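You operate a simulated robot arm through the tools that you are given. There is no shell and no other tool.

You are at the controls of a simulated robot arm. One attempt, no reset.

JOB
Light the work, marker and reverse lamps on the wiper board.
Fine: the orange supply knob feeds them; leave the board's other switches as they are; leave the red supply knob.

Only the result counts: the job must be done as asked and must still hold three seconds after the hand-in. Knocking over, shifting, dropping, spilling or breaking anything else fails it.

ROBOT AND FRAMES
A 6-joint arm with a two-finger parallel gripper, fixed in place. Base frame: the origin is at the foot of the arm, x ahead of it, y to its left, z up; the work surface is at about z = 740. Units: mm, degrees, N and s.
Its first joint turns from -166.0 to 166.0 degrees. Payload 3.91 kg.
The tool frame sits at the grasp point between the pads (the TCP): z along the fingers, y along the line on which they close. The tips reach 30 mm beyond it. Largest opening 110 mm; finger width 20, thickness 10; the body of the gripper, 48 by 112 mm, starts 55 mm behind the TCP.
Orientation is that of the tool frame in the base frame, as [roll, pitch, yaw] about the fixed x, y, z axes, in that order (R = Rz(yaw) Ry(pitch) Rx(roll)). With the fingers straight down and closing along the base's y, the tool's x points along the base's -x, its y along +y and its z along -z.

CONTROLS
- The arm moves only by the tool nudge_tool. Its argument "deltas" is one flat list of numbers, 6 for each row, row after row: the shift along the tool's x, y, z in mm, then the turn, a rotation vector about the tool's x, y, z in degrees. In form: [tx, ty, tz, ax, ay, az, tx, ty, tz, ax, ay, az, ...]. A call has 1 to 20 rows; each row shifts and turns the commanded pose from where the row before left it, along the tool's axes as they then stand. "claw" is the opening, from 0 (shut) to 1 (fully open), set as the call begins (left out, the last holds). Rows are played at 5 a second. More than 50 mm and 8.6 degrees between two rows, or a gripper value outside its range, and nothing of the call is played. A pose out of reach is approached as far as the arm can. The call stops where the force on the tool passes 40 N (or 10 N more than at its start, if that is more) or the arm is blocked; 0.2 s more then pass. Each finger travels about 108 mm/s and halts on what it meets, pressing with about 38 N; the grip force reading is that of the motor and also rises with nothing between the fingers. The clock runs only during rows and for 0.2 s after the last one: add rows that do not move to give the fingers time. The reply holds the time, the measured pose of the TCP, the force on the tool along the base axes, the opening and the grip force, in the units named above and with some noise, with the torque about the TCP (base axes, N m) and any sound that the robot's microphone picked up.
- Cameras (640 x 400 px; columns grow to the right, rows downward): "scene" is fixed at [56.1, 649.8, 1467.5]; the picture's right is [-0.63, -0.78, 0.00], its down [-0.29, 0.23, -0.93] and it looks along [0.72, -0.58, -0.37] (base axes); focal length 323 px, centre (320, 200). "wrist" rides on the gripper at [72, 17, -103] in the tool frame; the picture's right is [-0.23, 0.97, 0.00], its down [-0.76, -0.18, -0.62] and it looks along [-0.61, -0.14, 0.78] (tool axes); focal length 222 px, centre (320, 200). There is no depth. A picture from a camera that has moved, and an enlarged one, comes with that camera's place and axes in the base frame and with its lens. The place of the scene camera against the robot may be out by one fixed shift of up to 12 mm in any direction.
- snapshot(camera): a new picture of that camera. No time passes.
- close_up(camera, box): a new picture of the part [left, top, right, bottom] of that camera's present view, enlarged. No time passes.
- close_job(): hands the job in; it is judged then, once.

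Places have to be worked out from the pictures, the camera data and where the tool is seen. Open the gripper and draw the arm clear of the work before you hand the job in, unless the task says otherwise.

The tools are called after "Request:" by a JSON object that holds its "api" and its "payload". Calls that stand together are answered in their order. nudge_tool: Moves the arm, as the interface text tells. Its arguments: {"type":"object","properties":{"deltas":{"type":"array","items":{"type":"number"}},"claw":{"type":"number"}},"required":["deltas"]} The other tools are called the same way: snapshot (camera) takes a picture; close_up (camera, box) takes an enlarged picture of a part of a camera's view; close_job () hands the job in.

At the start:

```text
t: 0.0
tool_pos: [660.8, -233.7, 1137.5]
tool_rot: [180.0, 0.0, 179.9]
contact_force: [-0.1, -0.3, -0.8]
torque: [-0.01, -0.02, 0.0]
gripper_width: 110.0
grip_force: 0.2
```

scene: 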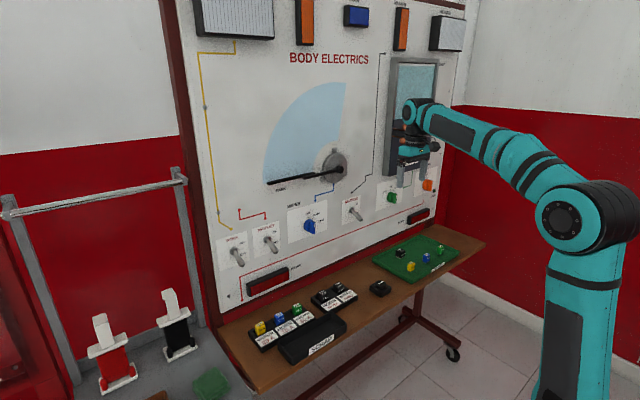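
wrist: 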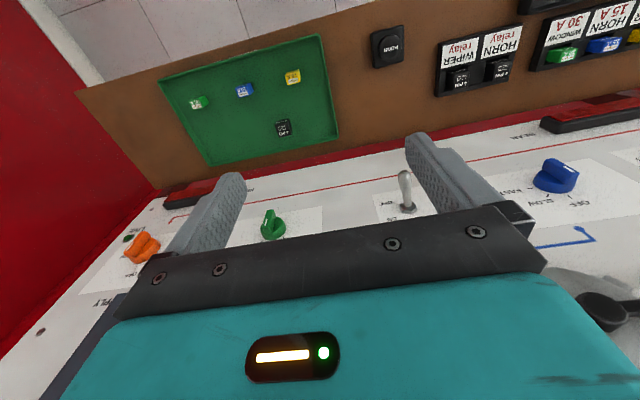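

I begin by looking closely at the board: the lamps, switches and knobs, before moving anything.

Request:
{"api": "close_up", "payload": {"camera": "scene", "box": [200, 170, 360, 300]}}

Request:
{"api": "close_up", "payload": {"camera": "scene", "box": [330, 150, 460, 250]}}

Request:
{"api": "close_up", "payload": {"camera": "scene", "box": [180, 0, 480, 100]}}

Request:
{"api": "close_up", "payload": {"camera": "scene", "box": [240, 220, 480, 370]}}

Request:
{"api": "close_up", "payload": {"camera": "wrist", "box": [100, 140, 340, 310]}}

Request:
{"api": "close_up", "payload": {"camera": "wrist", "box": [340, 0, 640, 200]}}

```text
3.08 times, centred on (280, 235) of scene
camera zoom: at [56.1, 649.8, 1467.5], right [-0.63, -0.78, 0.0], down [-0.29, 0.23, -0.93], along [0.72, -0.58, -0.37], focal length 995 px, centre (443, 92)
```

zoom: 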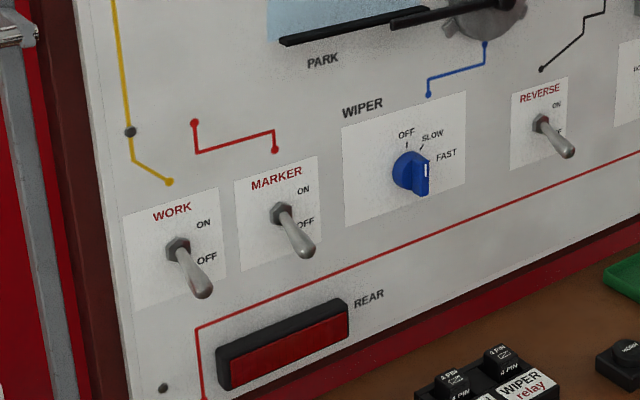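

```text
4.00 times, centred on (395, 200) of scene
camera zoom: at [56.1, 649.8, 1467.5], right [-0.63, -0.78, 0.0], down [-0.29, 0.23, -0.93], along [0.72, -0.58, -0.37], focal length 1294 px, centre (20, 200)
```

zoom: 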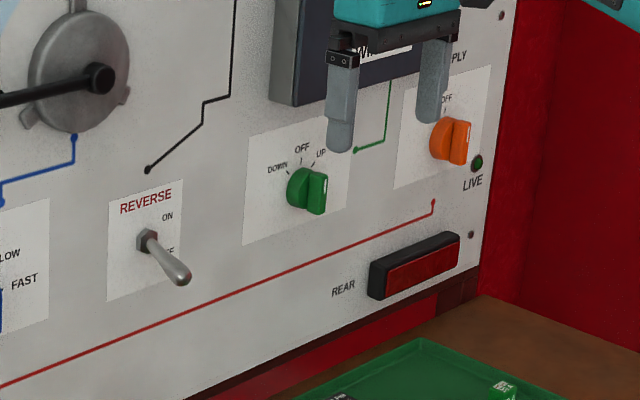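

```text
2.13 times, centred on (330, 50) of scene
camera zoom: at [56.1, 649.8, 1467.5], right [-0.63, -0.78, 0.0], down [-0.29, 0.23, -0.93], along [0.72, -0.58, -0.37], focal length 690 px, centre (299, 520)
```

zoom: 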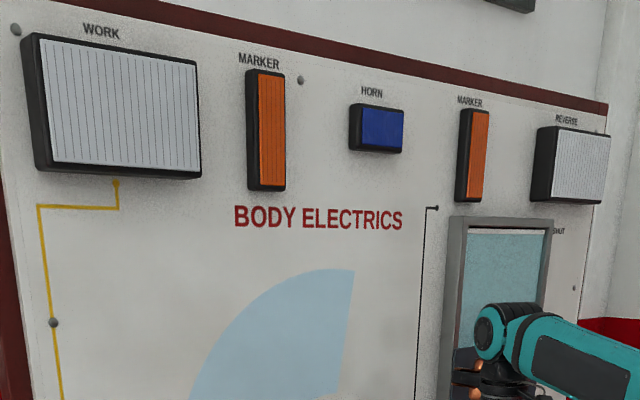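

```text
2.67 times, centred on (360, 295) of scene
camera zoom: at [56.1, 649.8, 1467.5], right [-0.63, -0.78, 0.0], down [-0.29, 0.23, -0.93], along [0.72, -0.58, -0.37], focal length 862 px, centre (213, -53)
```

zoom: 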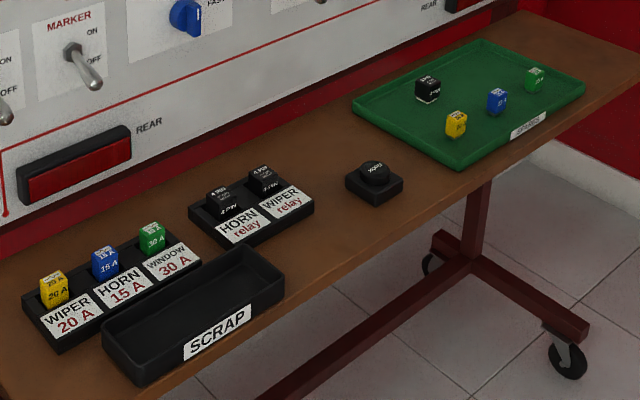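

```text
2.35 times, centred on (220, 225) of wrist
camera zoom: at [589.0, -218.4, 1242.2], right [0.23, 0.97, 0.0], down [0.76, -0.18, 0.62], along [0.61, -0.14, -0.78], focal length 523 px, centre (555, 141)
```

zoom: 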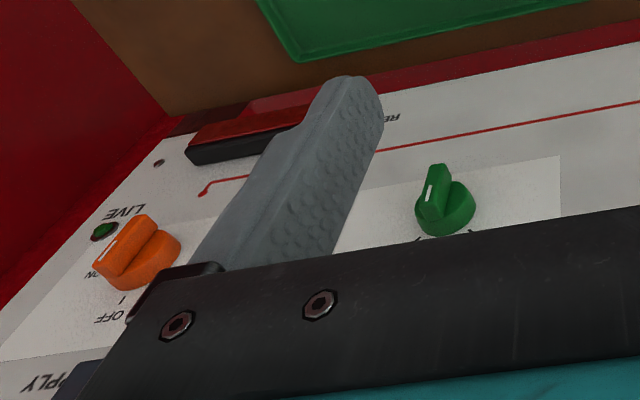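

```text
2.00 times, centred on (490, 100) of wrist
camera zoom: at [589.0, -218.4, 1242.2], right [0.23, 0.97, 0.0], down [0.76, -0.18, 0.62], along [0.61, -0.14, -0.78], focal length 444 px, centre (-20, 400)
```

zoom: 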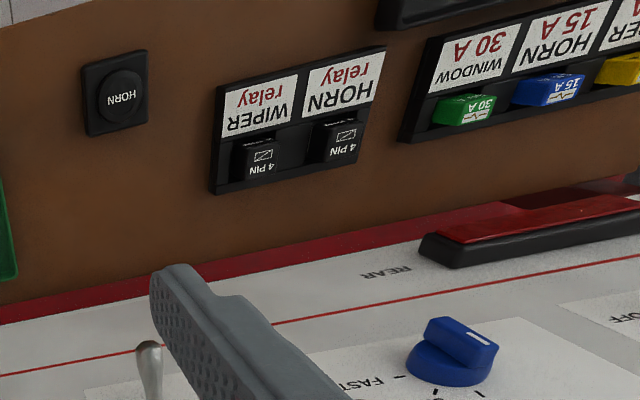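

The board looks like a plane at about x≈820 facing the arm, with toggles WORK, MARKER, REVERSE all down (OFF) and the orange supply knob on the far right near y≈-585, z≈993. I'll zoom further into the knob and the toggles to read their positions.

Request:
{"api": "close_up", "payload": {"camera": "scene", "box": [408, 160, 456, 200]}}

Request:
{"api": "close_up", "payload": {"camera": "wrist", "box": [100, 210, 196, 280]}}

Request:
{"api": "close_up", "payload": {"camera": "scene", "box": [0, 280, 240, 400]}}

Request:
{"api": "close_up", "payload": {"camera": "wrist", "box": [360, 140, 460, 220]}}

```text
10.00 times, centred on (432, 180) of scene
camera zoom: at [56.1, 649.8, 1467.5], right [-0.63, -0.78, 0.0], down [-0.29, 0.23, -0.93], along [0.72, -0.58, -0.37], focal length 3234 px, centre (-800, 400)
```

zoom: 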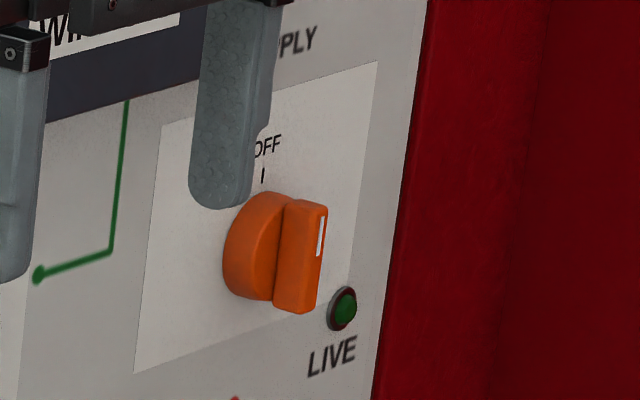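

```text
5.71 times, centred on (148, 245) of wrist
camera zoom: at [589.0, -218.4, 1242.2], right [0.23, 0.97, 0.0], down [0.76, -0.18, 0.62], along [0.61, -0.14, -0.78], focal length 1269 px, centre (1303, -57)
```

zoom: 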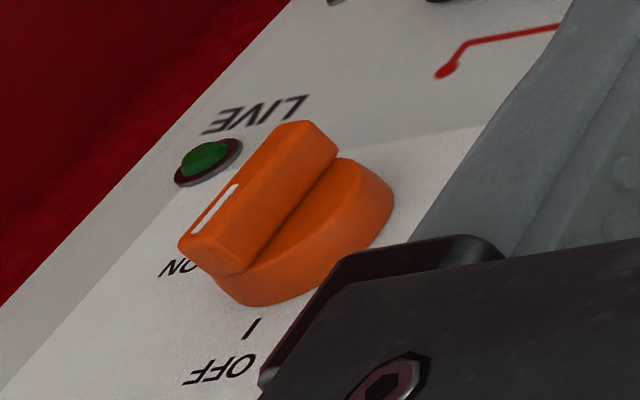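

```text
2.67 times, centred on (120, 340) of scene
camera zoom: at [56.1, 649.8, 1467.5], right [-0.63, -0.78, 0.0], down [-0.29, 0.23, -0.93], along [0.72, -0.58, -0.37], focal length 862 px, centre (853, -173)
```

zoom: 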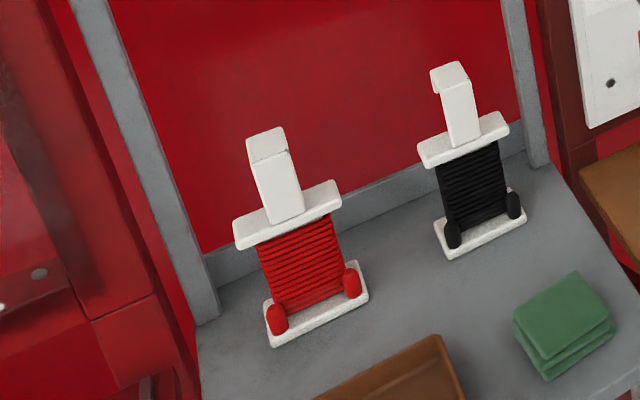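

```text
5.00 times, centred on (410, 180) of wrist
camera zoom: at [589.0, -218.4, 1242.2], right [0.23, 0.97, 0.0], down [0.76, -0.18, 0.62], along [0.61, -0.14, -0.78], focal length 1111 px, centre (-130, 300)
```

zoom: 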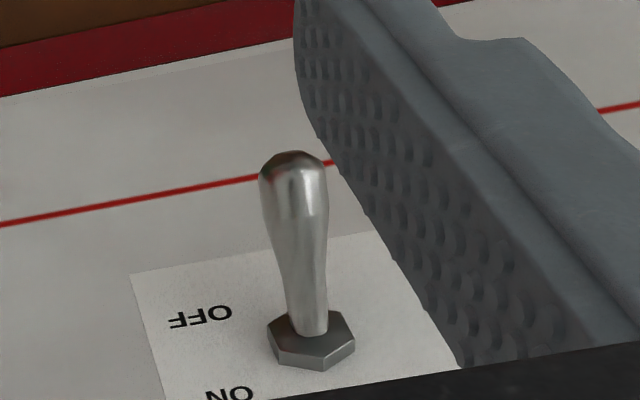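

All three knobs point straight up (OFF), the toggles are down (OFF), and the LIVE lamp is dark. The orange ON mark sits to the right of the knob. I turn the tool to horizontal (fingers toward the board) in free space, with nothing near it.

Request:
{"api": "nudge_tool", "payload": {"deltas": [30, 0, 0, 0, 0, 0, 0, 0, 0, 0, -8.1818, 0, 0, 0, 0, 0, -8.1818, 0, 0, 0, 0, 0, -8.1818, 0, 0, 0, 0, 0, -8.1818, 0, 0, 0, 0, 0, -8.1818, 0, 0, 0, 0, 0, -8.1818, 0, 0, 0, 0, 0, -8.1818, 0, 0, 0, 0, 0, -8.1818, 0, 0, 0, 0, 0, -8.1818, 0, 0, 0, 0, 0, -8.1818, 0, 0, 0, 0, 0, -8.1818, 0, 0, 0, 0, 0, 0, 0]}}

```text
t: 2.8
tool_pos: [630.3, -235.1, 1138.6]
tool_rot: [-165.8, 90.0, -165.8]
contact_force: [-0.5, 1.4, 0.8]
torque: [0.02, 0.0, -0.01]
gripper_width: 109.9
grip_force: 0.1
```

The tool is now horizontal with the fingers toward the board. I look from both cameras.

Request:
{"api": "snapshot", "payload": {"camera": "scene"}}

Request:
{"api": "snapshot", "payload": {"camera": "wrist"}}

```text
taken
```

scene: 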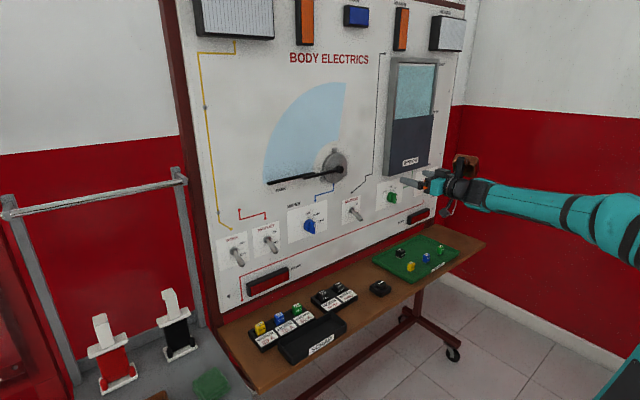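

```text
taken
camera wrist: at [528.0, -218.5, 1066.6], right [0.0, 0.97, 0.23], down [-0.62, -0.18, 0.76], along [0.78, -0.14, 0.61], focal length 222 px, centre (320, 200)
```

wrist: 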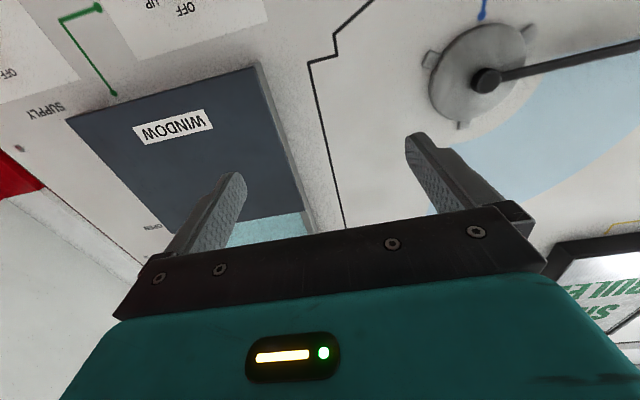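

The camera looks steeply upward here, so I lower the tool to about switch height, staying well back from the board, to get a view of the switch row.

Request:
{"api": "nudge_tool", "payload": {"deltas": [50, 0, 0, 0, 0, 0, 50, 0, 0, 0, 0, 0, 50, 0, 0, 0, 0, 0, 0, 0, 0, 0, 0, 0]}}

Request:
{"api": "snapshot", "payload": {"camera": "wrist"}}

Request:
{"api": "snapshot", "payload": {"camera": "scene"}}

```text
t: 3.8
tool_pos: [631.1, -233.6, 987.5]
tool_rot: [155.5, 89.9, 155.5]
contact_force: [-0.2, 1.2, 0.0]
torque: [0.01, -0.01, -0.01]
gripper_width: 110.0
grip_force: 0.2
```

```text
taken
camera wrist: at [528.2, -218.4, 915.5], right [0.0, 0.97, 0.23], down [-0.62, -0.18, 0.76], along [0.78, -0.14, 0.61], focal length 222 px, centre (320, 200)
```

wrist: 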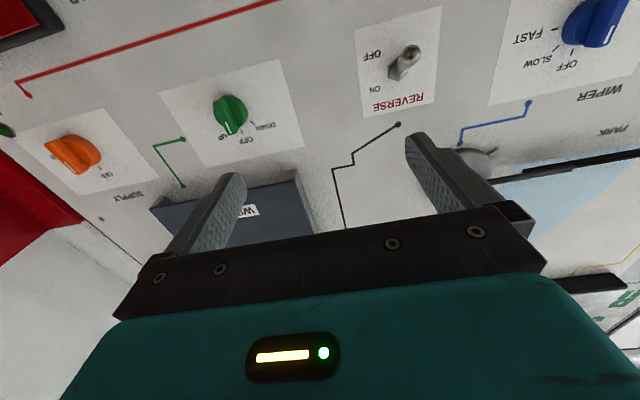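

```text
taken
```

scene: 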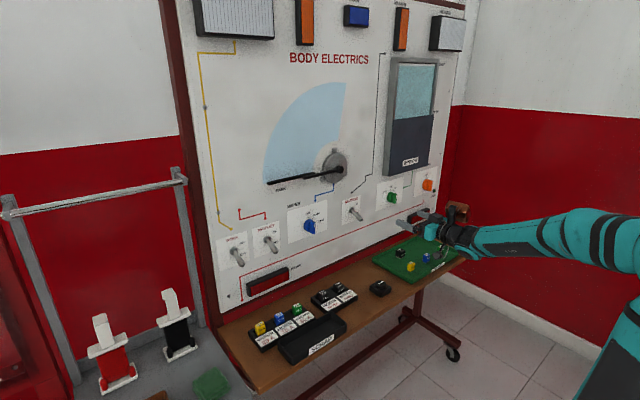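

This is a good view of the row. I zoom on the orange knob, the REVERSE toggle and the right of the board to triangulate against the earlier wrist view.

Request:
{"api": "close_up", "payload": {"camera": "wrist", "box": [0, 100, 160, 200]}}

Request:
{"api": "close_up", "payload": {"camera": "wrist", "box": [350, 0, 450, 120]}}

Request:
{"api": "close_up", "payload": {"camera": "scene", "box": [380, 150, 460, 230]}}

```text
4.00 times, centred on (80, 150) of wrist
camera zoom: at [528.2, -218.4, 915.5], right [0.0, 0.97, 0.23], down [-0.62, -0.18, 0.76], along [0.78, -0.14, 0.61], focal length 888 px, centre (1280, 400)
```

zoom: 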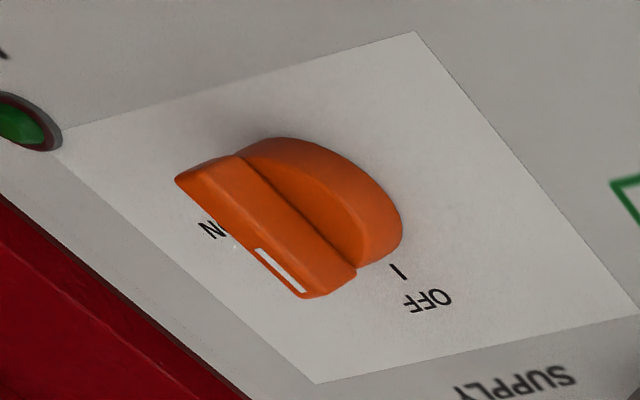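

```text
3.33 times, centred on (400, 60) of wrist
camera zoom: at [528.2, -218.4, 915.5], right [0.0, 0.97, 0.23], down [-0.62, -0.18, 0.76], along [0.78, -0.14, 0.61], focal length 740 px, centre (53, 667)
```

zoom: 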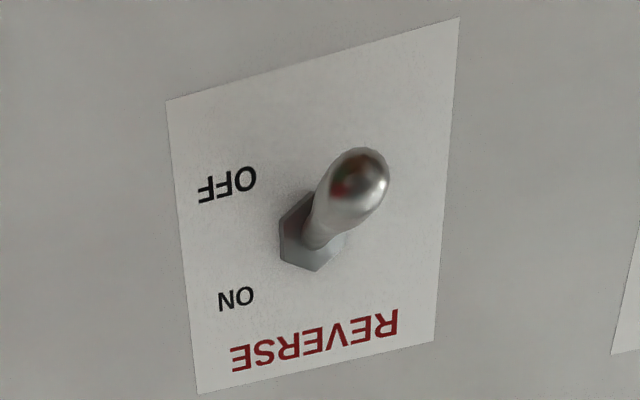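

```text
5.00 times, centred on (420, 190) of scene
camera zoom: at [56.1, 649.8, 1467.5], right [-0.63, -0.78, 0.0], down [-0.29, 0.23, -0.93], along [0.72, -0.58, -0.37], focal length 1617 px, centre (-180, 250)
```

zoom: 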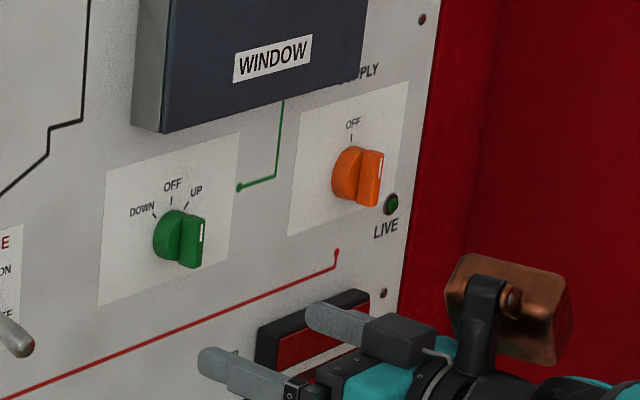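

Triangulating from the two wrist views puts the board face at x≈841 and the orange knob axis at about y≈-609, z≈980. Its front is at x≈808 with the ridge vertical (OFF), and ON lies 90° clockwise. The REVERSE lever tip is at about (788, -137, 960). I move sideways in front of the orange knob, still well back.

Request:
{"api": "nudge_tool", "payload": {"deltas": [0, -47, 0, 0, 0, 0, 0, -47, 0, 0, 0, 0, 0, -47, 0, 0, 0, 0, 0, -47, 0, 0, 0, 0, 0, -47, 0, 0, 0, 0, 0, -47, 0, 0, 0, 0, 0, -47, 0, 0, 0, 0, 7.5, -46, 0, 0, 0, 0, 0, 0, 0, 0, 0, 0], "claw": 0.5}}

Request:
{"api": "snapshot", "payload": {"camera": "wrist"}}

Request:
{"api": "snapshot", "payload": {"camera": "scene"}}

```text
t: 5.8
tool_pos: [631.5, -609.4, 981.4]
tool_rot: [-31.7, 90.0, -31.9]
contact_force: [-0.4, -0.4, 0.2]
torque: [-0.02, 0.01, 0.0]
gripper_width: 54.9
grip_force: 0.0
```

```text
taken
camera wrist: at [528.0, -594.5, 909.8], right [0.0, 0.97, 0.23], down [-0.62, -0.18, 0.76], along [0.78, -0.14, 0.61], focal length 222 px, centre (320, 200)
```

wrist: 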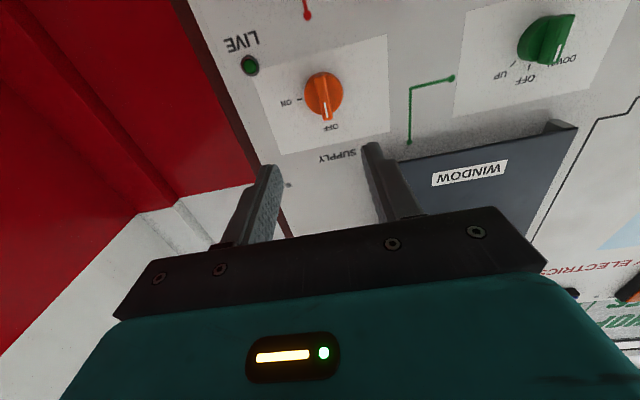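

```text
taken
```

scene: 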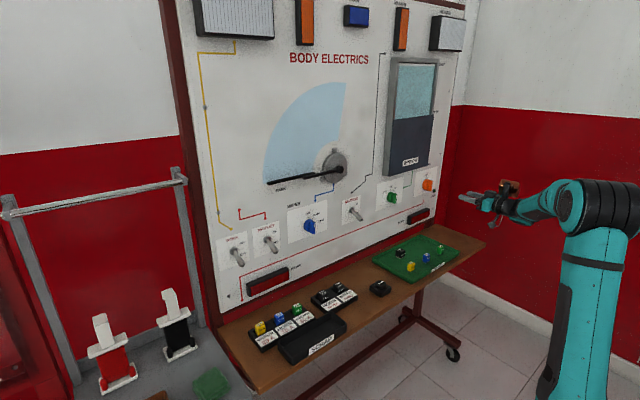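

Request:
{"api": "close_up", "payload": {"camera": "wrist", "box": [240, 30, 400, 130]}}

```text
4.00 times, centred on (320, 80) of wrist
camera zoom: at [528.0, -594.5, 909.8], right [0.0, 0.97, 0.23], down [-0.62, -0.18, 0.76], along [0.78, -0.14, 0.61], focal length 888 px, centre (320, 680)
```

zoom: 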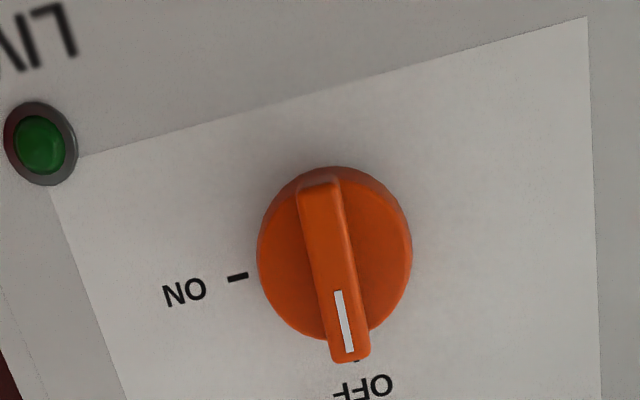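

The knob is clear: the ridge is vertical at OFF and the ON tick is exactly 90° clockwise. The knob centre is at y≈-607, z≈980, with the ridge front at x≈808 and the disc front at about x≈826. I narrow the fingers to ~35 mm, shift 2 mm, and approach part way.

Request:
{"api": "nudge_tool", "payload": {"deltas": [0, 2, 45, 0, 0, 0, 0, 0, 45, 0, 0, 0, 0, 0, 40, 0, 0, 0, 0, 0, 0, 0, 0, 0], "claw": 0.32}}

Request:
{"api": "snapshot", "payload": {"camera": "wrist"}}

Request:
{"api": "close_up", "payload": {"camera": "scene", "box": [390, 150, 470, 230]}}

```text
t: 6.8
tool_pos: [761.1, -607.3, 979.2]
tool_rot: [-8.6, 90.0, -8.8]
contact_force: [0.2, -1.1, 0.5]
torque: [-0.05, -0.04, -0.01]
gripper_width: 35.2
grip_force: 0.1
```

```text
taken
camera wrist: at [658.6, -592.5, 907.7], right [0.0, 0.97, 0.23], down [-0.62, -0.18, 0.76], along [0.78, -0.14, 0.61], focal length 222 px, centre (320, 200)
```

wrist: 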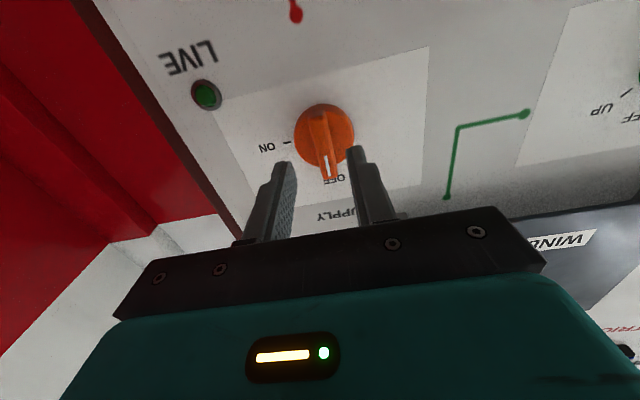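

```text
5.00 times, centred on (430, 190) of scene
camera zoom: at [56.1, 649.8, 1467.5], right [-0.63, -0.78, 0.0], down [-0.29, 0.23, -0.93], along [0.72, -0.58, -0.37], focal length 1617 px, centre (-230, 250)
```

zoom: 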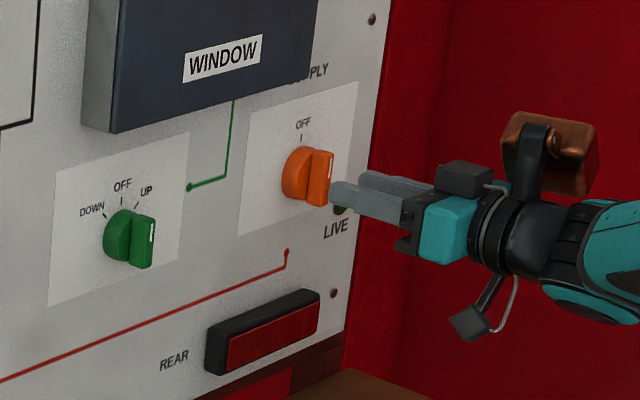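

The fingers straddle the knob's ridge line and are centred, so I advance the last ~30 mm so the tips sit beside the ridge but short of the disc.

Request:
{"api": "nudge_tool", "payload": {"deltas": [0, 0, 15, 0, 0, 0, 0, 0, 10, 0, 0, 0, 0, 0, 5, 0, 0, 0, 0, 0, 0, 0, 0, 0]}}

Request:
{"api": "snapshot", "payload": {"camera": "wrist"}}

Request:
{"api": "close_up", "payload": {"camera": "scene", "box": [400, 160, 456, 210]}}

```text
t: 7.8
tool_pos: [790.1, -607.2, 980.3]
tool_rot: [-15.0, 90.0, -15.0]
contact_force: [-0.6, 0.4, 0.7]
torque: [0.0, -0.01, 0.01]
gripper_width: 35.2
grip_force: 0.1
```

```text
taken
camera wrist: at [687.3, -591.6, 908.5], right [0.0, 0.97, 0.23], down [-0.62, -0.18, 0.76], along [0.78, -0.14, 0.61], focal length 222 px, centre (320, 200)
```

wrist: 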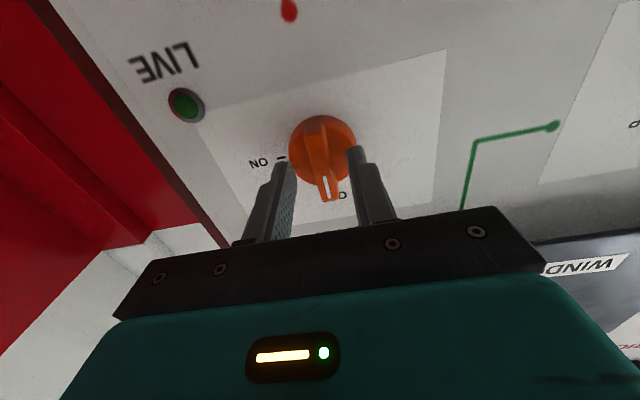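

```text
8.00 times, centred on (428, 185) of scene
camera zoom: at [56.1, 649.8, 1467.5], right [-0.63, -0.78, 0.0], down [-0.29, 0.23, -0.93], along [0.72, -0.58, -0.37], focal length 2587 px, centre (-544, 320)
```

zoom: 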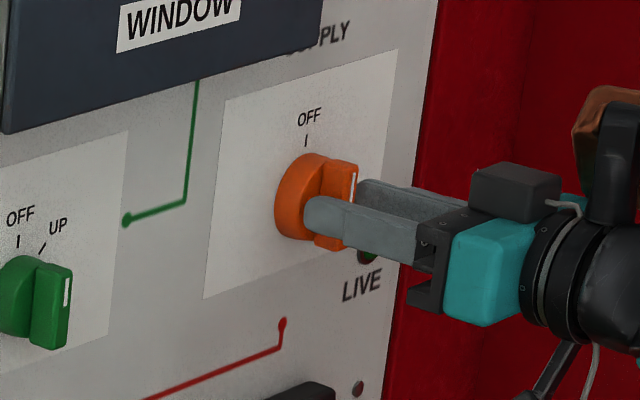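

The tips now sit on both sides of the ridge without contact. I close gently onto it and give the fingers time, watching the force.

Request:
{"api": "nudge_tool", "payload": {"deltas": [0, 0, 0, 0, 0, 0, 0, 0, 0, 0, 0, 0, 0, 0, 0, 0, 0, 0], "claw": 0.08}}

Request:
{"api": "snapshot", "payload": {"camera": "wrist"}}

```text
t: 8.6
tool_pos: [791.6, -604.2, 980.1]
tool_rot: [-146.0, 90.0, -145.9]
contact_force: [0.8, 11.4, -0.3]
torque: [-0.01, -0.01, 0.2]
gripper_width: 14.5
grip_force: 5.7
```

```text
taken
camera wrist: at [687.8, -590.5, 908.7], right [0.0, 0.97, 0.23], down [-0.62, -0.18, 0.76], along [0.78, -0.14, 0.61], focal length 222 px, centre (320, 200)
```

wrist: 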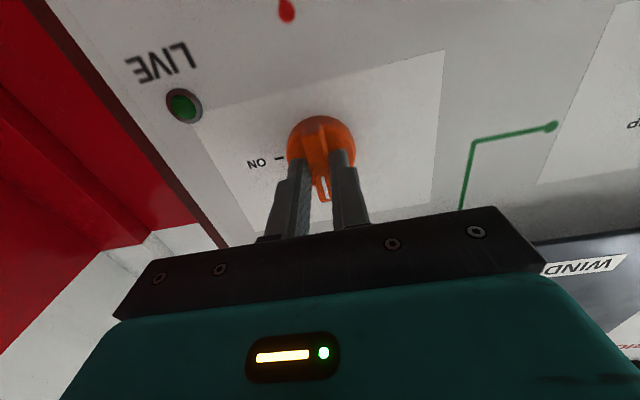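

The ridge is held at 14.5 mm, but an 11 N sideways push shows the ridge centre is a few mm further to +y. I shift the commanded pose +3 mm to relieve it.

Request:
{"api": "nudge_tool", "payload": {"deltas": [0, 3, 0, 0, 0, 0, 0, 0, 0, 0, 0, 0]}}

```text
t: 9.2
tool_pos: [790.2, -604.5, 981.1]
tool_rot: [86.1, 90.0, 86.1]
contact_force: [15.5, -5.7, 9.1]
torque: [0.01, 0.28, -0.08]
gripper_width: 12.8
grip_force: 45.3
```

Grip is firm now. I let it settle for a moment and re-read the forces before turning.

Request:
{"api": "nudge_tool", "payload": {"deltas": [0, 0, 0, 0, 0, 0, 0, 0, 0, 0, 0, 0, 0, 0, 0, 0, 0, 0]}}

Request:
{"api": "close_up", "payload": {"camera": "wrist", "box": [240, 100, 400, 220]}}

```text
t: 10.0
tool_pos: [790.2, -604.6, 981.0]
tool_rot: [-35.4, 90.0, -35.3]
contact_force: [26.9, -19.9, 20.0]
torque: [0.0, -0.1, -0.38]
gripper_width: 12.8
grip_force: 45.0
```

```text
3.33 times, centred on (320, 160) of wrist
camera zoom: at [687.8, -589.4, 908.6], right [0.0, 0.97, 0.23], down [-0.62, -0.18, 0.76], along [0.78, -0.14, 0.61], focal length 740 px, centre (320, 333)
```

zoom: 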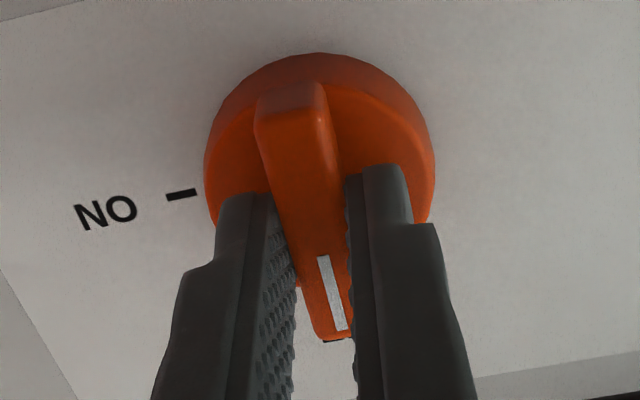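

The readings creep upward because the tightly gripped ridge fights the position hold. I ease the fingers to just wider than the 12.8 mm ridge, so they act as a loose wrench, and check that the forces fall.

Request:
{"api": "nudge_tool", "payload": {"deltas": [0, 0, 0, 0, 0, 0, 0, 0, 0, 0, 0, 0, 0, 0, 0, 0, 0, 0], "claw": 0.125}}

```text
t: 10.8
tool_pos: [789.5, -604.4, 980.2]
tool_rot: [156.3, 90.0, 156.3]
contact_force: [-1.3, -1.4, -1.4]
torque: [0.0, -0.02, -0.06]
gripper_width: 14.4
grip_force: 1.0
```

Forces are back to zero with the ridge loosely held. I turn clockwise (positive about tool z) by 24° first and check the reaction.

Request:
{"api": "nudge_tool", "payload": {"deltas": [0, 0, 0, 0, 0, 8, 0, 0, 0, 0, 0, 8, 0, 0, 0, 0, 0, 8, 0, 0, 0, 0, 0, 0]}}

Request:
{"api": "snapshot", "payload": {"camera": "wrist"}}

Request:
{"api": "close_up", "payload": {"camera": "scene", "box": [400, 160, 456, 210]}}

```text
t: 11.8
tool_pos: [790.1, -604.0, 980.1]
tool_rot: [90.1, 65.9, 90.0]
contact_force: [0.1, -0.9, -2.7]
torque: [0.0, 0.05, -0.05]
gripper_width: 15.0
grip_force: 1.3
```

```text
taken
camera wrist: at [687.5, -560.6, 921.8], right [0.0, 0.8, 0.61], down [-0.62, -0.47, 0.62], along [0.78, -0.38, 0.5], focal length 222 px, centre (320, 200)
```

wrist: 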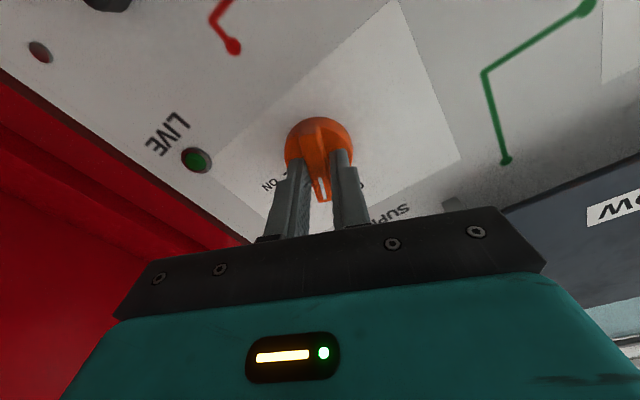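

```text
8.00 times, centred on (428, 185) of scene
camera zoom: at [56.1, 649.8, 1467.5], right [-0.63, -0.78, 0.0], down [-0.29, 0.23, -0.93], along [0.72, -0.58, -0.37], focal length 2587 px, centre (-544, 320)
```

zoom: 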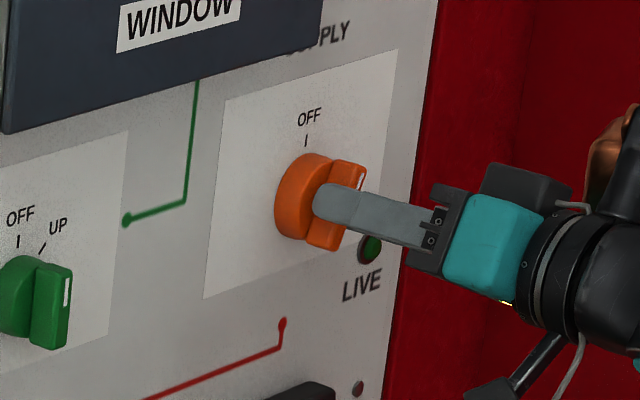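

The knob turns freely with the tool, with almost no torque. I continue the remaining 66°.

Request:
{"api": "nudge_tool", "payload": {"deltas": [0, 0, 0, 0, 0, 8.25, 0, 0, 0, 0, 0, 8.25, 0, 0, 0, 0, 0, 8.25, 0, 0, 0, 0, 0, 8.25, 0, 0, 0, 0, 0, 8.25, 0, 0, 0, 0, 0, 8.25, 0, 0, 0, 0, 0, 8.25, 0, 0, 0, 0, 0, 8.25, 0, 0, 0, 0, 0, 0]}}

Request:
{"api": "snapshot", "payload": {"camera": "wrist"}}

Request:
{"api": "close_up", "payload": {"camera": "scene", "box": [400, 160, 456, 210]}}

```text
t: 13.8
tool_pos: [790.6, -604.0, 980.3]
tool_rot: [90.0, -0.1, 90.0]
contact_force: [-0.5, -0.3, -1.3]
torque: [-0.02, 0.03, 0.01]
gripper_width: 14.3
grip_force: 1.2
```

```text
taken
camera wrist: at [688.1, -532.9, 998.2], right [0.0, -0.23, 0.97], down [-0.62, -0.76, -0.18], along [0.78, -0.61, -0.14], focal length 222 px, centre (320, 200)
```

wrist: 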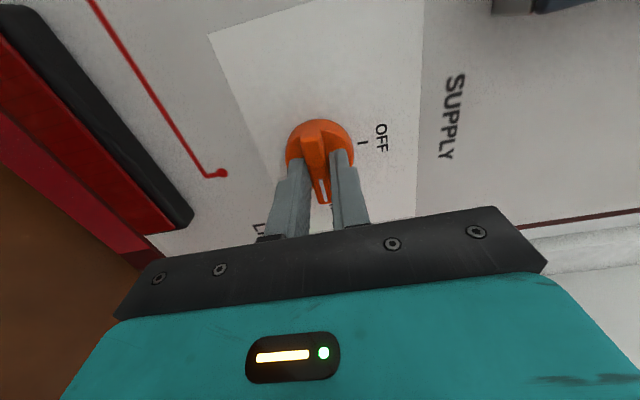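

```text
8.00 times, centred on (428, 185) of scene
camera zoom: at [56.1, 649.8, 1467.5], right [-0.63, -0.78, 0.0], down [-0.29, 0.23, -0.93], along [0.72, -0.58, -0.37], focal length 2587 px, centre (-544, 320)
```

zoom: 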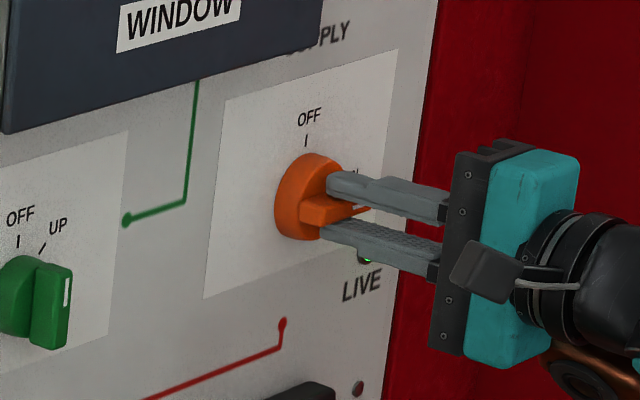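

The LIVE lamp looks brighter now, but the loose fit leaves a few degrees of lag. I turn another 3° and watch the torque, then look at the knob.

Request:
{"api": "nudge_tool", "payload": {"deltas": [0, 0, 0, 0, 0, 1.5, 0, 0, 0, 0, 0, 1.5, 0, 0, 0, 0, 0, 0]}}

Request:
{"api": "close_up", "payload": {"camera": "wrist", "box": [260, 100, 400, 240]}}

Request:
{"api": "close_up", "payload": {"camera": "scene", "box": [410, 165, 450, 200]}}

```text
t: 14.6
tool_pos: [789.7, -604.7, 980.2]
tool_rot: [90.0, -2.9, 90.0]
contact_force: [-0.1, 0.9, -1.5]
torque: [-0.06, -0.01, 0.03]
gripper_width: 14.8
grip_force: 1.4
```

```text
2.86 times, centred on (330, 170) of wrist
camera zoom: at [687.7, -534.0, 1001.4], right [0.0, -0.28, 0.96], down [-0.62, -0.75, -0.22], along [0.78, -0.6, -0.17], focal length 635 px, centre (291, 286)
```

zoom: 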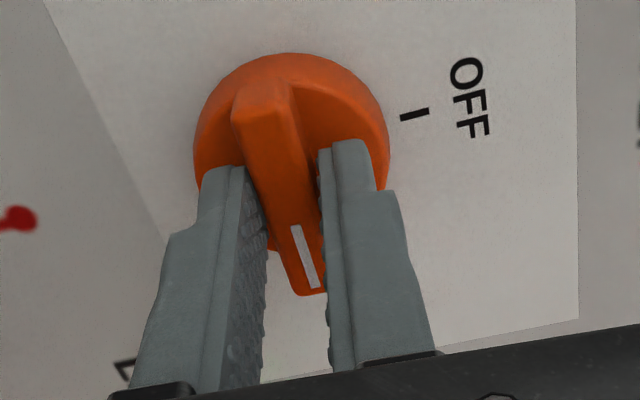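

```text
11.43 times, centred on (430, 182) of scene
camera zoom: at [56.1, 649.8, 1467.5], right [-0.63, -0.78, 0.0], down [-0.29, 0.23, -0.93], along [0.72, -0.58, -0.37], focal length 3696 px, centre (-937, 400)
```

zoom: 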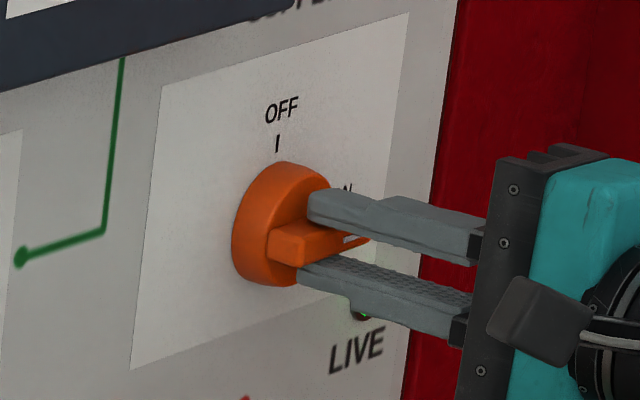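

The pointer now looks level with ON. I open the fingers and back straight out to see the knob and the LIVE lamp.

Request:
{"api": "nudge_tool", "payload": {"deltas": [0, 0, 0, 0, 0, 0, 0, 0, 0, 0, 0, 0, 0, 0, -30, 0, 0, 0, 0, 0, -45, 0, 0, 0, 0, 0, -45, 0, 0, 0, 0, 0, -40, 0, 0, 0, 0, 0, 0, 0, 0, 0], "claw": 0.32}}

Request:
{"api": "snapshot", "payload": {"camera": "wrist"}}

Request:
{"api": "close_up", "payload": {"camera": "scene", "box": [400, 160, 456, 210]}}

```text
t: 16.2
tool_pos: [630.7, -604.2, 980.3]
tool_rot: [90.0, -3.1, 90.0]
contact_force: [0.2, 0.2, -0.4]
torque: [0.01, -0.01, -0.04]
gripper_width: 35.2
grip_force: 0.1
```

```text
taken
camera wrist: at [528.4, -535.1, 1002.1], right [0.0, -0.28, 0.96], down [-0.62, -0.75, -0.22], along [0.78, -0.6, -0.17], focal length 222 px, centre (320, 200)
```

wrist: 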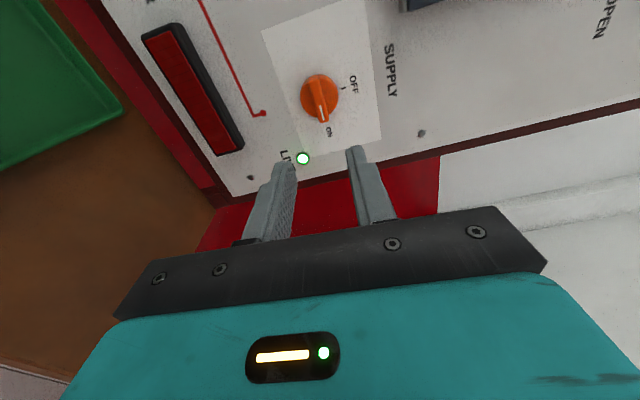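

```text
8.00 times, centred on (428, 185) of scene
camera zoom: at [56.1, 649.8, 1467.5], right [-0.63, -0.78, 0.0], down [-0.29, 0.23, -0.93], along [0.72, -0.58, -0.37], focal length 2587 px, centre (-544, 320)
```

zoom: 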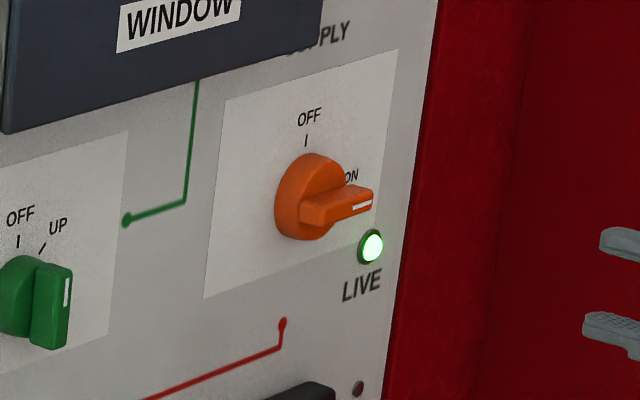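

LIVE is lit, so the supply is ON. Next is REVERSE: I square the tool (−3° roll, fingers now closing vertically) and travel sideways well back from the board, closing the fingers into a stick and lowering to below the lever.

Request:
{"api": "nudge_tool", "payload": {"deltas": [0, 0, 0, 0, 0, -3, 47, 0, 0, 0, 0, 0, 47, 0, 0, 0, 0, 0, 47, 0, 0, 0, 0, 0, 47, 0, 0, 0, 0, 0, 47, 0, 0, 0, 0, 0, 47, 0, 0, 0, 0, 0, 47, 0, 0, 0, 0, 0, 47, 0, 0, 0, 0, 0, 47, 0, 0, 0, 0, 0, 44, -20, 0, 0, 0, 0, 0, -25, 0, 0, 0, 0, 0, 0, 0, 0, 0, 0], "claw": 0}}

Request:
{"api": "snapshot", "payload": {"camera": "wrist"}}

Request:
{"api": "snapshot", "payload": {"camera": "scene"}}

```text
t: 19.0
tool_pos: [630.2, -135.5, 936.1]
tool_rot: [90.0, 0.0, 90.0]
contact_force: [0.0, -0.4, 0.1]
torque: [0.0, 0.01, -0.01]
gripper_width: 0.1
grip_force: 37.8
```

```text
taken
camera wrist: at [528.2, -64.4, 954.4], right [0.0, -0.23, 0.97], down [-0.62, -0.76, -0.18], along [0.78, -0.61, -0.14], focal length 222 px, centre (320, 200)
```

wrist: 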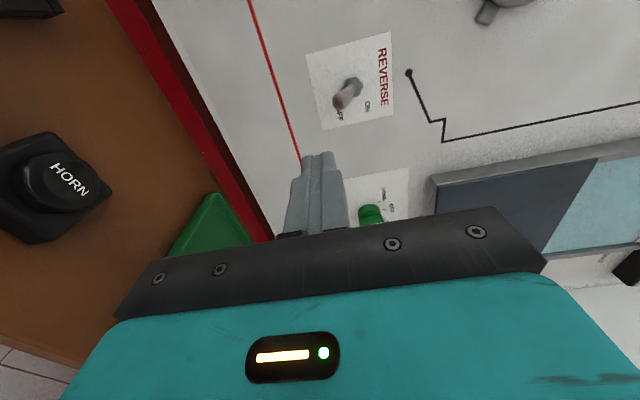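

```text
taken
```

scene: 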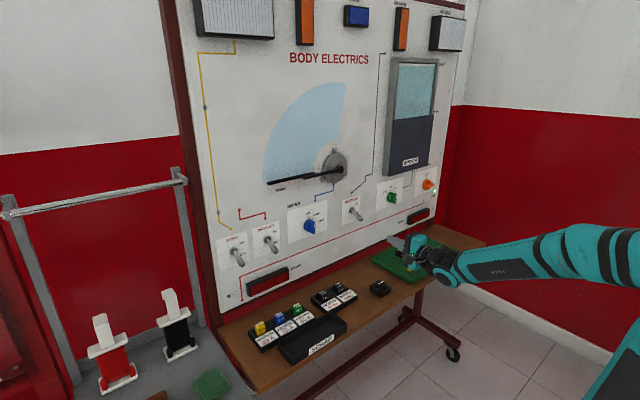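

Request:
{"api": "close_up", "payload": {"camera": "wrist", "box": [290, 30, 410, 150]}}

```text
3.33 times, centred on (350, 90) of wrist
camera zoom: at [528.2, -64.4, 954.4], right [0.0, -0.23, 0.97], down [-0.62, -0.76, -0.18], along [0.78, -0.61, -0.14], focal length 740 px, centre (220, 567)
```

zoom: 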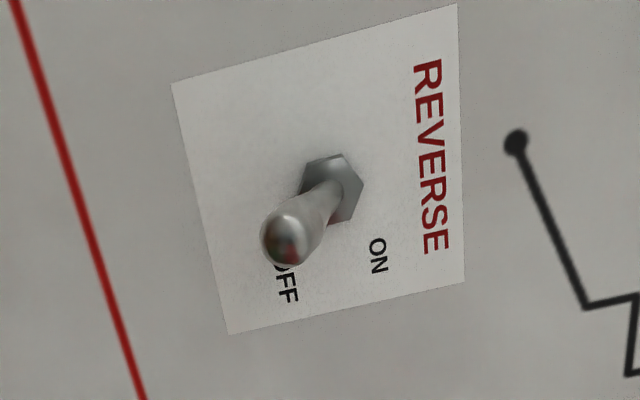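

REVERSE's lever tip is confirmed at about (788, -136, 960). The closed fingers are directly below it in line, with their top at z≈946. I advance under the lever until the tips are at x≈812.

Request:
{"api": "nudge_tool", "payload": {"deltas": [0, 0, 45, 0, 0, 0, 0, 0, 45, 0, 0, 0, 0, 0, 40, 0, 0, 0, 0, 0, 21, 0, 0, 0, 0, 0, 0, 0, 0, 0]}}

Request:
{"api": "snapshot", "payload": {"camera": "wrist"}}

Request:
{"api": "close_up", "payload": {"camera": "scene", "box": [320, 180, 420, 260]}}

```text
t: 20.2
tool_pos: [781.0, -135.8, 935.9]
tool_rot: [90.0, -0.1, 90.1]
contact_force: [0.7, -0.6, 0.4]
torque: [-0.02, 0.02, -0.02]
gripper_width: 0.1
grip_force: 37.4
```

```text
taken
camera wrist: at [678.1, -64.4, 953.4], right [0.0, -0.23, 0.97], down [-0.62, -0.76, -0.18], along [0.78, -0.61, -0.14], focal length 222 px, centre (320, 200)
```

wrist: 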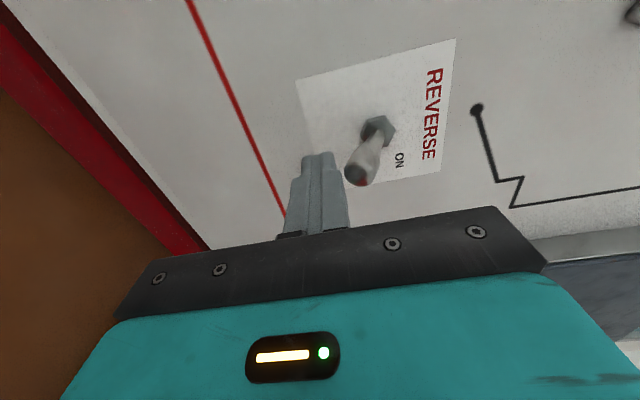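

```text
5.00 times, centred on (370, 220) of scene
camera zoom: at [56.1, 649.8, 1467.5], right [-0.63, -0.78, 0.0], down [-0.29, 0.23, -0.93], along [0.72, -0.58, -0.37], focal length 1617 px, centre (70, 100)
```

zoom: 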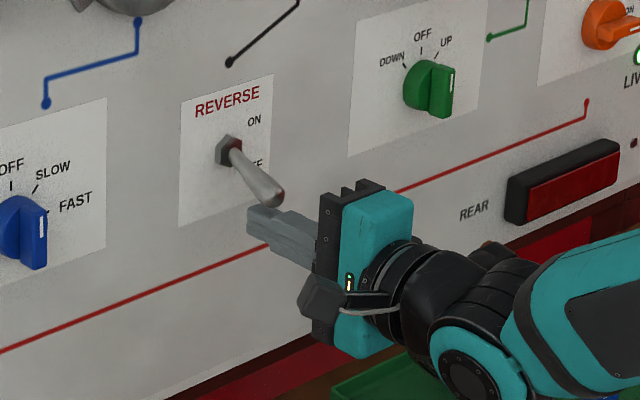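

The stick is directly beneath the lever with no contact. I lift in small steps of 5 mm by 30 mm, watching force and sound.

Request:
{"api": "nudge_tool", "payload": {"deltas": [0, 5, 0, 0, 0, 0, 0, 5, 0, 0, 0, 0, 0, 5, 0, 0, 0, 0, 0, 5, 0, 0, 0, 0, 0, 5, 0, 0, 0, 0, 0, 5, 0, 0, 0, 0, 0, 0, 0, 0, 0, 0]}}

Request:
{"api": "close_up", "payload": {"camera": "scene", "box": [320, 180, 420, 260]}}

Request:
{"api": "snapshot", "payload": {"camera": "wrist"}}

```text
t: 21.8
tool_pos: [781.8, -136.3, 967.4]
tool_rot: [90.1, 0.1, 90.0]
contact_force: [-1.1, -0.3, 0.6]
torque: [-0.02, -0.01, -0.01]
gripper_width: 0.3
grip_force: 37.7
```

```text
5.00 times, centred on (370, 220) of scene
camera zoom: at [56.1, 649.8, 1467.5], right [-0.63, -0.78, 0.0], down [-0.29, 0.23, -0.93], along [0.72, -0.58, -0.37], focal length 1617 px, centre (70, 100)
```

zoom: 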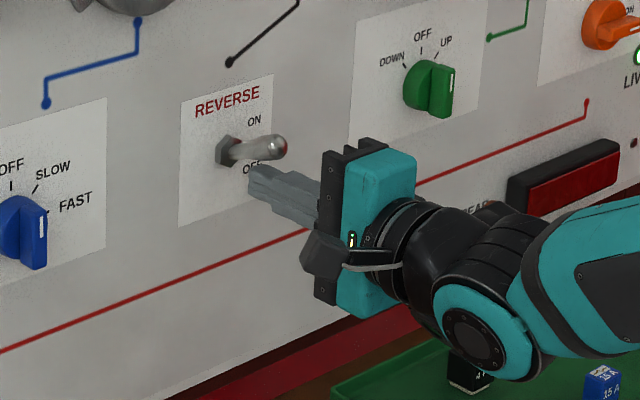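

```text
taken
camera wrist: at [679.6, -65.8, 984.1], right [0.0, -0.23, 0.97], down [-0.62, -0.76, -0.18], along [0.78, -0.61, -0.14], focal length 222 px, centre (320, 200)
```

wrist: 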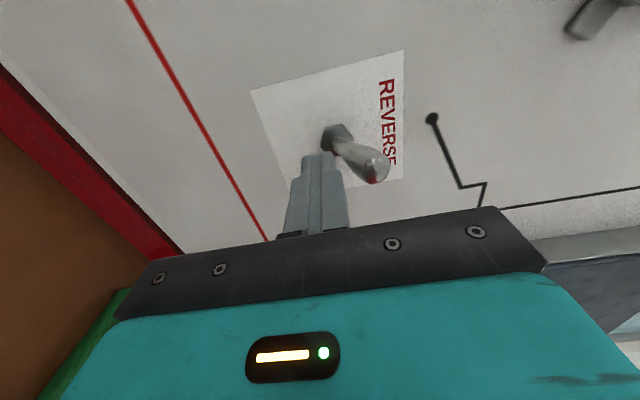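

The lever has snapped up clear of the fingers. I check the lamps at the top of the board.

Request:
{"api": "close_up", "payload": {"camera": "scene", "box": [180, 0, 480, 100]}}

Request:
{"api": "close_up", "payload": {"camera": "scene", "box": [335, 185, 385, 235]}}

```text
2.13 times, centred on (330, 50) of scene
camera zoom: at [56.1, 649.8, 1467.5], right [-0.63, -0.78, 0.0], down [-0.29, 0.23, -0.93], along [0.72, -0.58, -0.37], focal length 690 px, centre (299, 520)
```

zoom: 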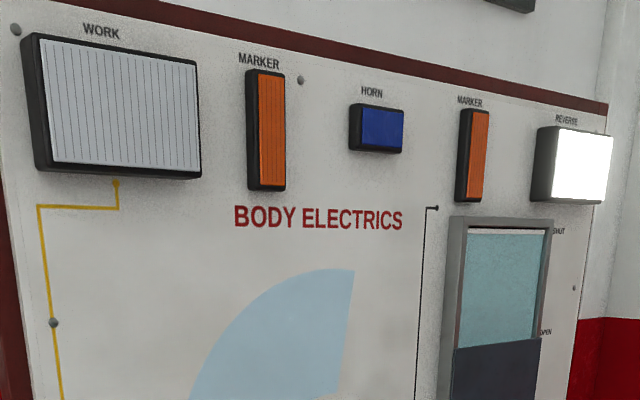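

```text
8.00 times, centred on (360, 210) of scene
camera zoom: at [56.1, 649.8, 1467.5], right [-0.63, -0.78, 0.0], down [-0.29, 0.23, -0.93], along [0.72, -0.58, -0.37], focal length 2587 px, centre (0, 120)
```

zoom: 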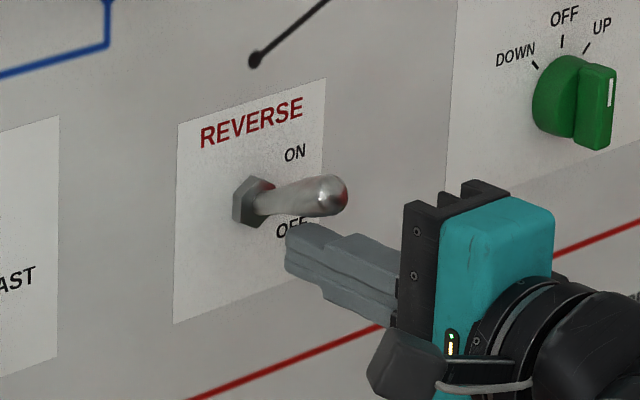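

REVERSE is lit. I back straight out, drop to z≈936, and move sideways to in front of MARKER (estimated y≈224).

Request:
{"api": "nudge_tool", "payload": {"deltas": [0, -3, -45, 0, 0, 0, 0, -8, -45, 0, 0, 0, 0, -10, -45, 0, 0, 0, 0, -10, -16, 0, 0, 0, 45, 0, 0, 0, 0, 0, 45, 0, 0, 0, 0, 0, 45, 0, 0, 0, 0, 0, 45, 0, 0, 0, 0, 0, 45, 0, 0, 0, 0, 0, 45, 0, 0, 0, 0, 0, 45, 0, 0, 0, 0, 0, 45, 0, 0, 0, 0, 0, 0, 0, 0, 0, 0, 0]}}

Request:
{"api": "snapshot", "payload": {"camera": "wrist"}}

Request:
{"api": "snapshot", "payload": {"camera": "scene"}}

```text
t: 24.6
tool_pos: [595.1, -30.6, 984.3]
tool_rot: [90.4, -0.1, 91.7]
contact_force: [-0.9, 0.7, 0.1]
torque: [0.0, 0.02, 0.02]
gripper_width: 0.1
grip_force: 37.7
out of reach, approached as far as the arm can: row 6, 7, 8, 9, 10, 11, 12
```

```text
taken
camera wrist: at [489.9, 38.0, 1002.7], right [0.01, -0.23, 0.97], down [-0.6, -0.78, -0.17], along [0.8, -0.58, -0.15], focal length 222 px, centre (320, 200)
```

wrist: 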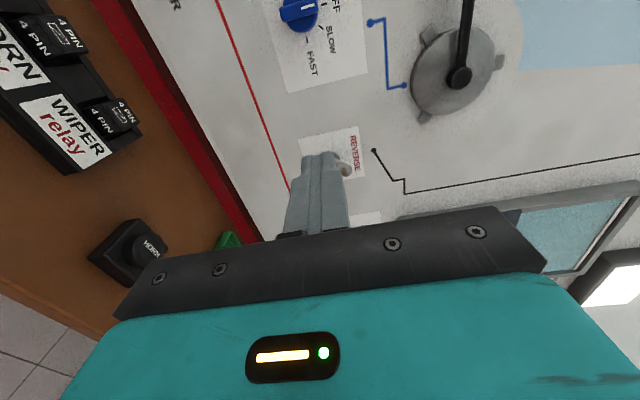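

```text
taken
```

scene: 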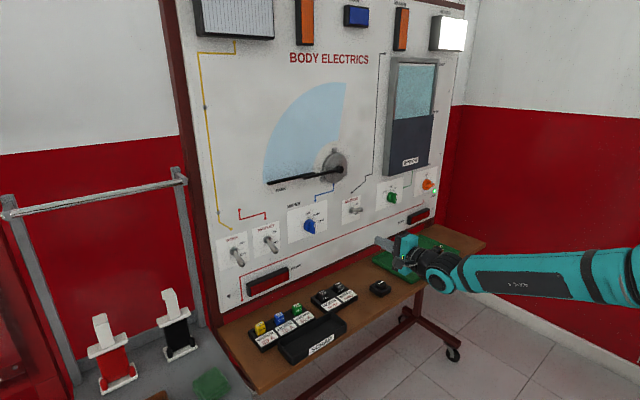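

The arm could not follow from about y=0 at that depth. The wrist gets too close to the base axis, and it stopped in free space at (595, -31, 984). I send a null row to see whether the pose is stable and what the commanded reference is.

Request:
{"api": "nudge_tool", "payload": {"deltas": [0, 0, 0, 0, 0, 0]}}

```text
t: 25.0
tool_pos: [593.1, -31.0, 984.7]
tool_rot: [90.4, 0.0, 91.6]
contact_force: [-0.2, -0.3, 0.1]
torque: [0.03, 0.02, 0.03]
gripper_width: 0.0
grip_force: 37.4
```

No out-of-reach notice, so the reference seems to be the reached pose. I test with a 30 mm forward move to confirm.

Request:
{"api": "nudge_tool", "payload": {"deltas": [0, 0, 30, 0, 0, 0, 0, 0, 0, 0, 0, 0]}}

```text
t: 25.6
tool_pos: [622.5, -44.4, 987.5]
tool_rot: [90.1, 0.0, 90.5]
contact_force: [0.4, 0.8, 0.2]
torque: [0.01, 0.02, -0.04]
gripper_width: 0.1
grip_force: 37.5
out of reach, approached as far as the arm can: row 1
```

It slid sideways instead, so the limit is most likely a wrist joint that I wound up by 90° while turning the knob. I unwind the roll by −90° here in free space, back to the original camera-down orientation.

Request:
{"api": "nudge_tool", "payload": {"deltas": [0, 0, 0, 0, 0, -8.1818, 0, 0, 0, 0, 0, -8.1818, 0, 0, 0, 0, 0, -8.1818, 0, 0, 0, 0, 0, -8.1818, 0, 0, 0, 0, 0, -8.1818, 0, 0, 0, 0, 0, -8.1818, 0, 0, 0, 0, 0, -8.1818, 0, 0, 0, 0, 0, -8.1818, 0, 0, 0, 0, 0, -8.1818, 0, 0, 0, 0, 0, -8.1818, 0, 0, 0, 0, 0, -8.1818, 0, 0, 0, 0, 0, 0]}}

```text
t: 28.2
tool_pos: [619.9, -48.1, 987.1]
tool_rot: [-147.6, 90.0, -147.3]
contact_force: [0.2, 0.4, -0.4]
torque: [-0.02, 0.03, 0.02]
gripper_width: 0.3
grip_force: 37.5
```

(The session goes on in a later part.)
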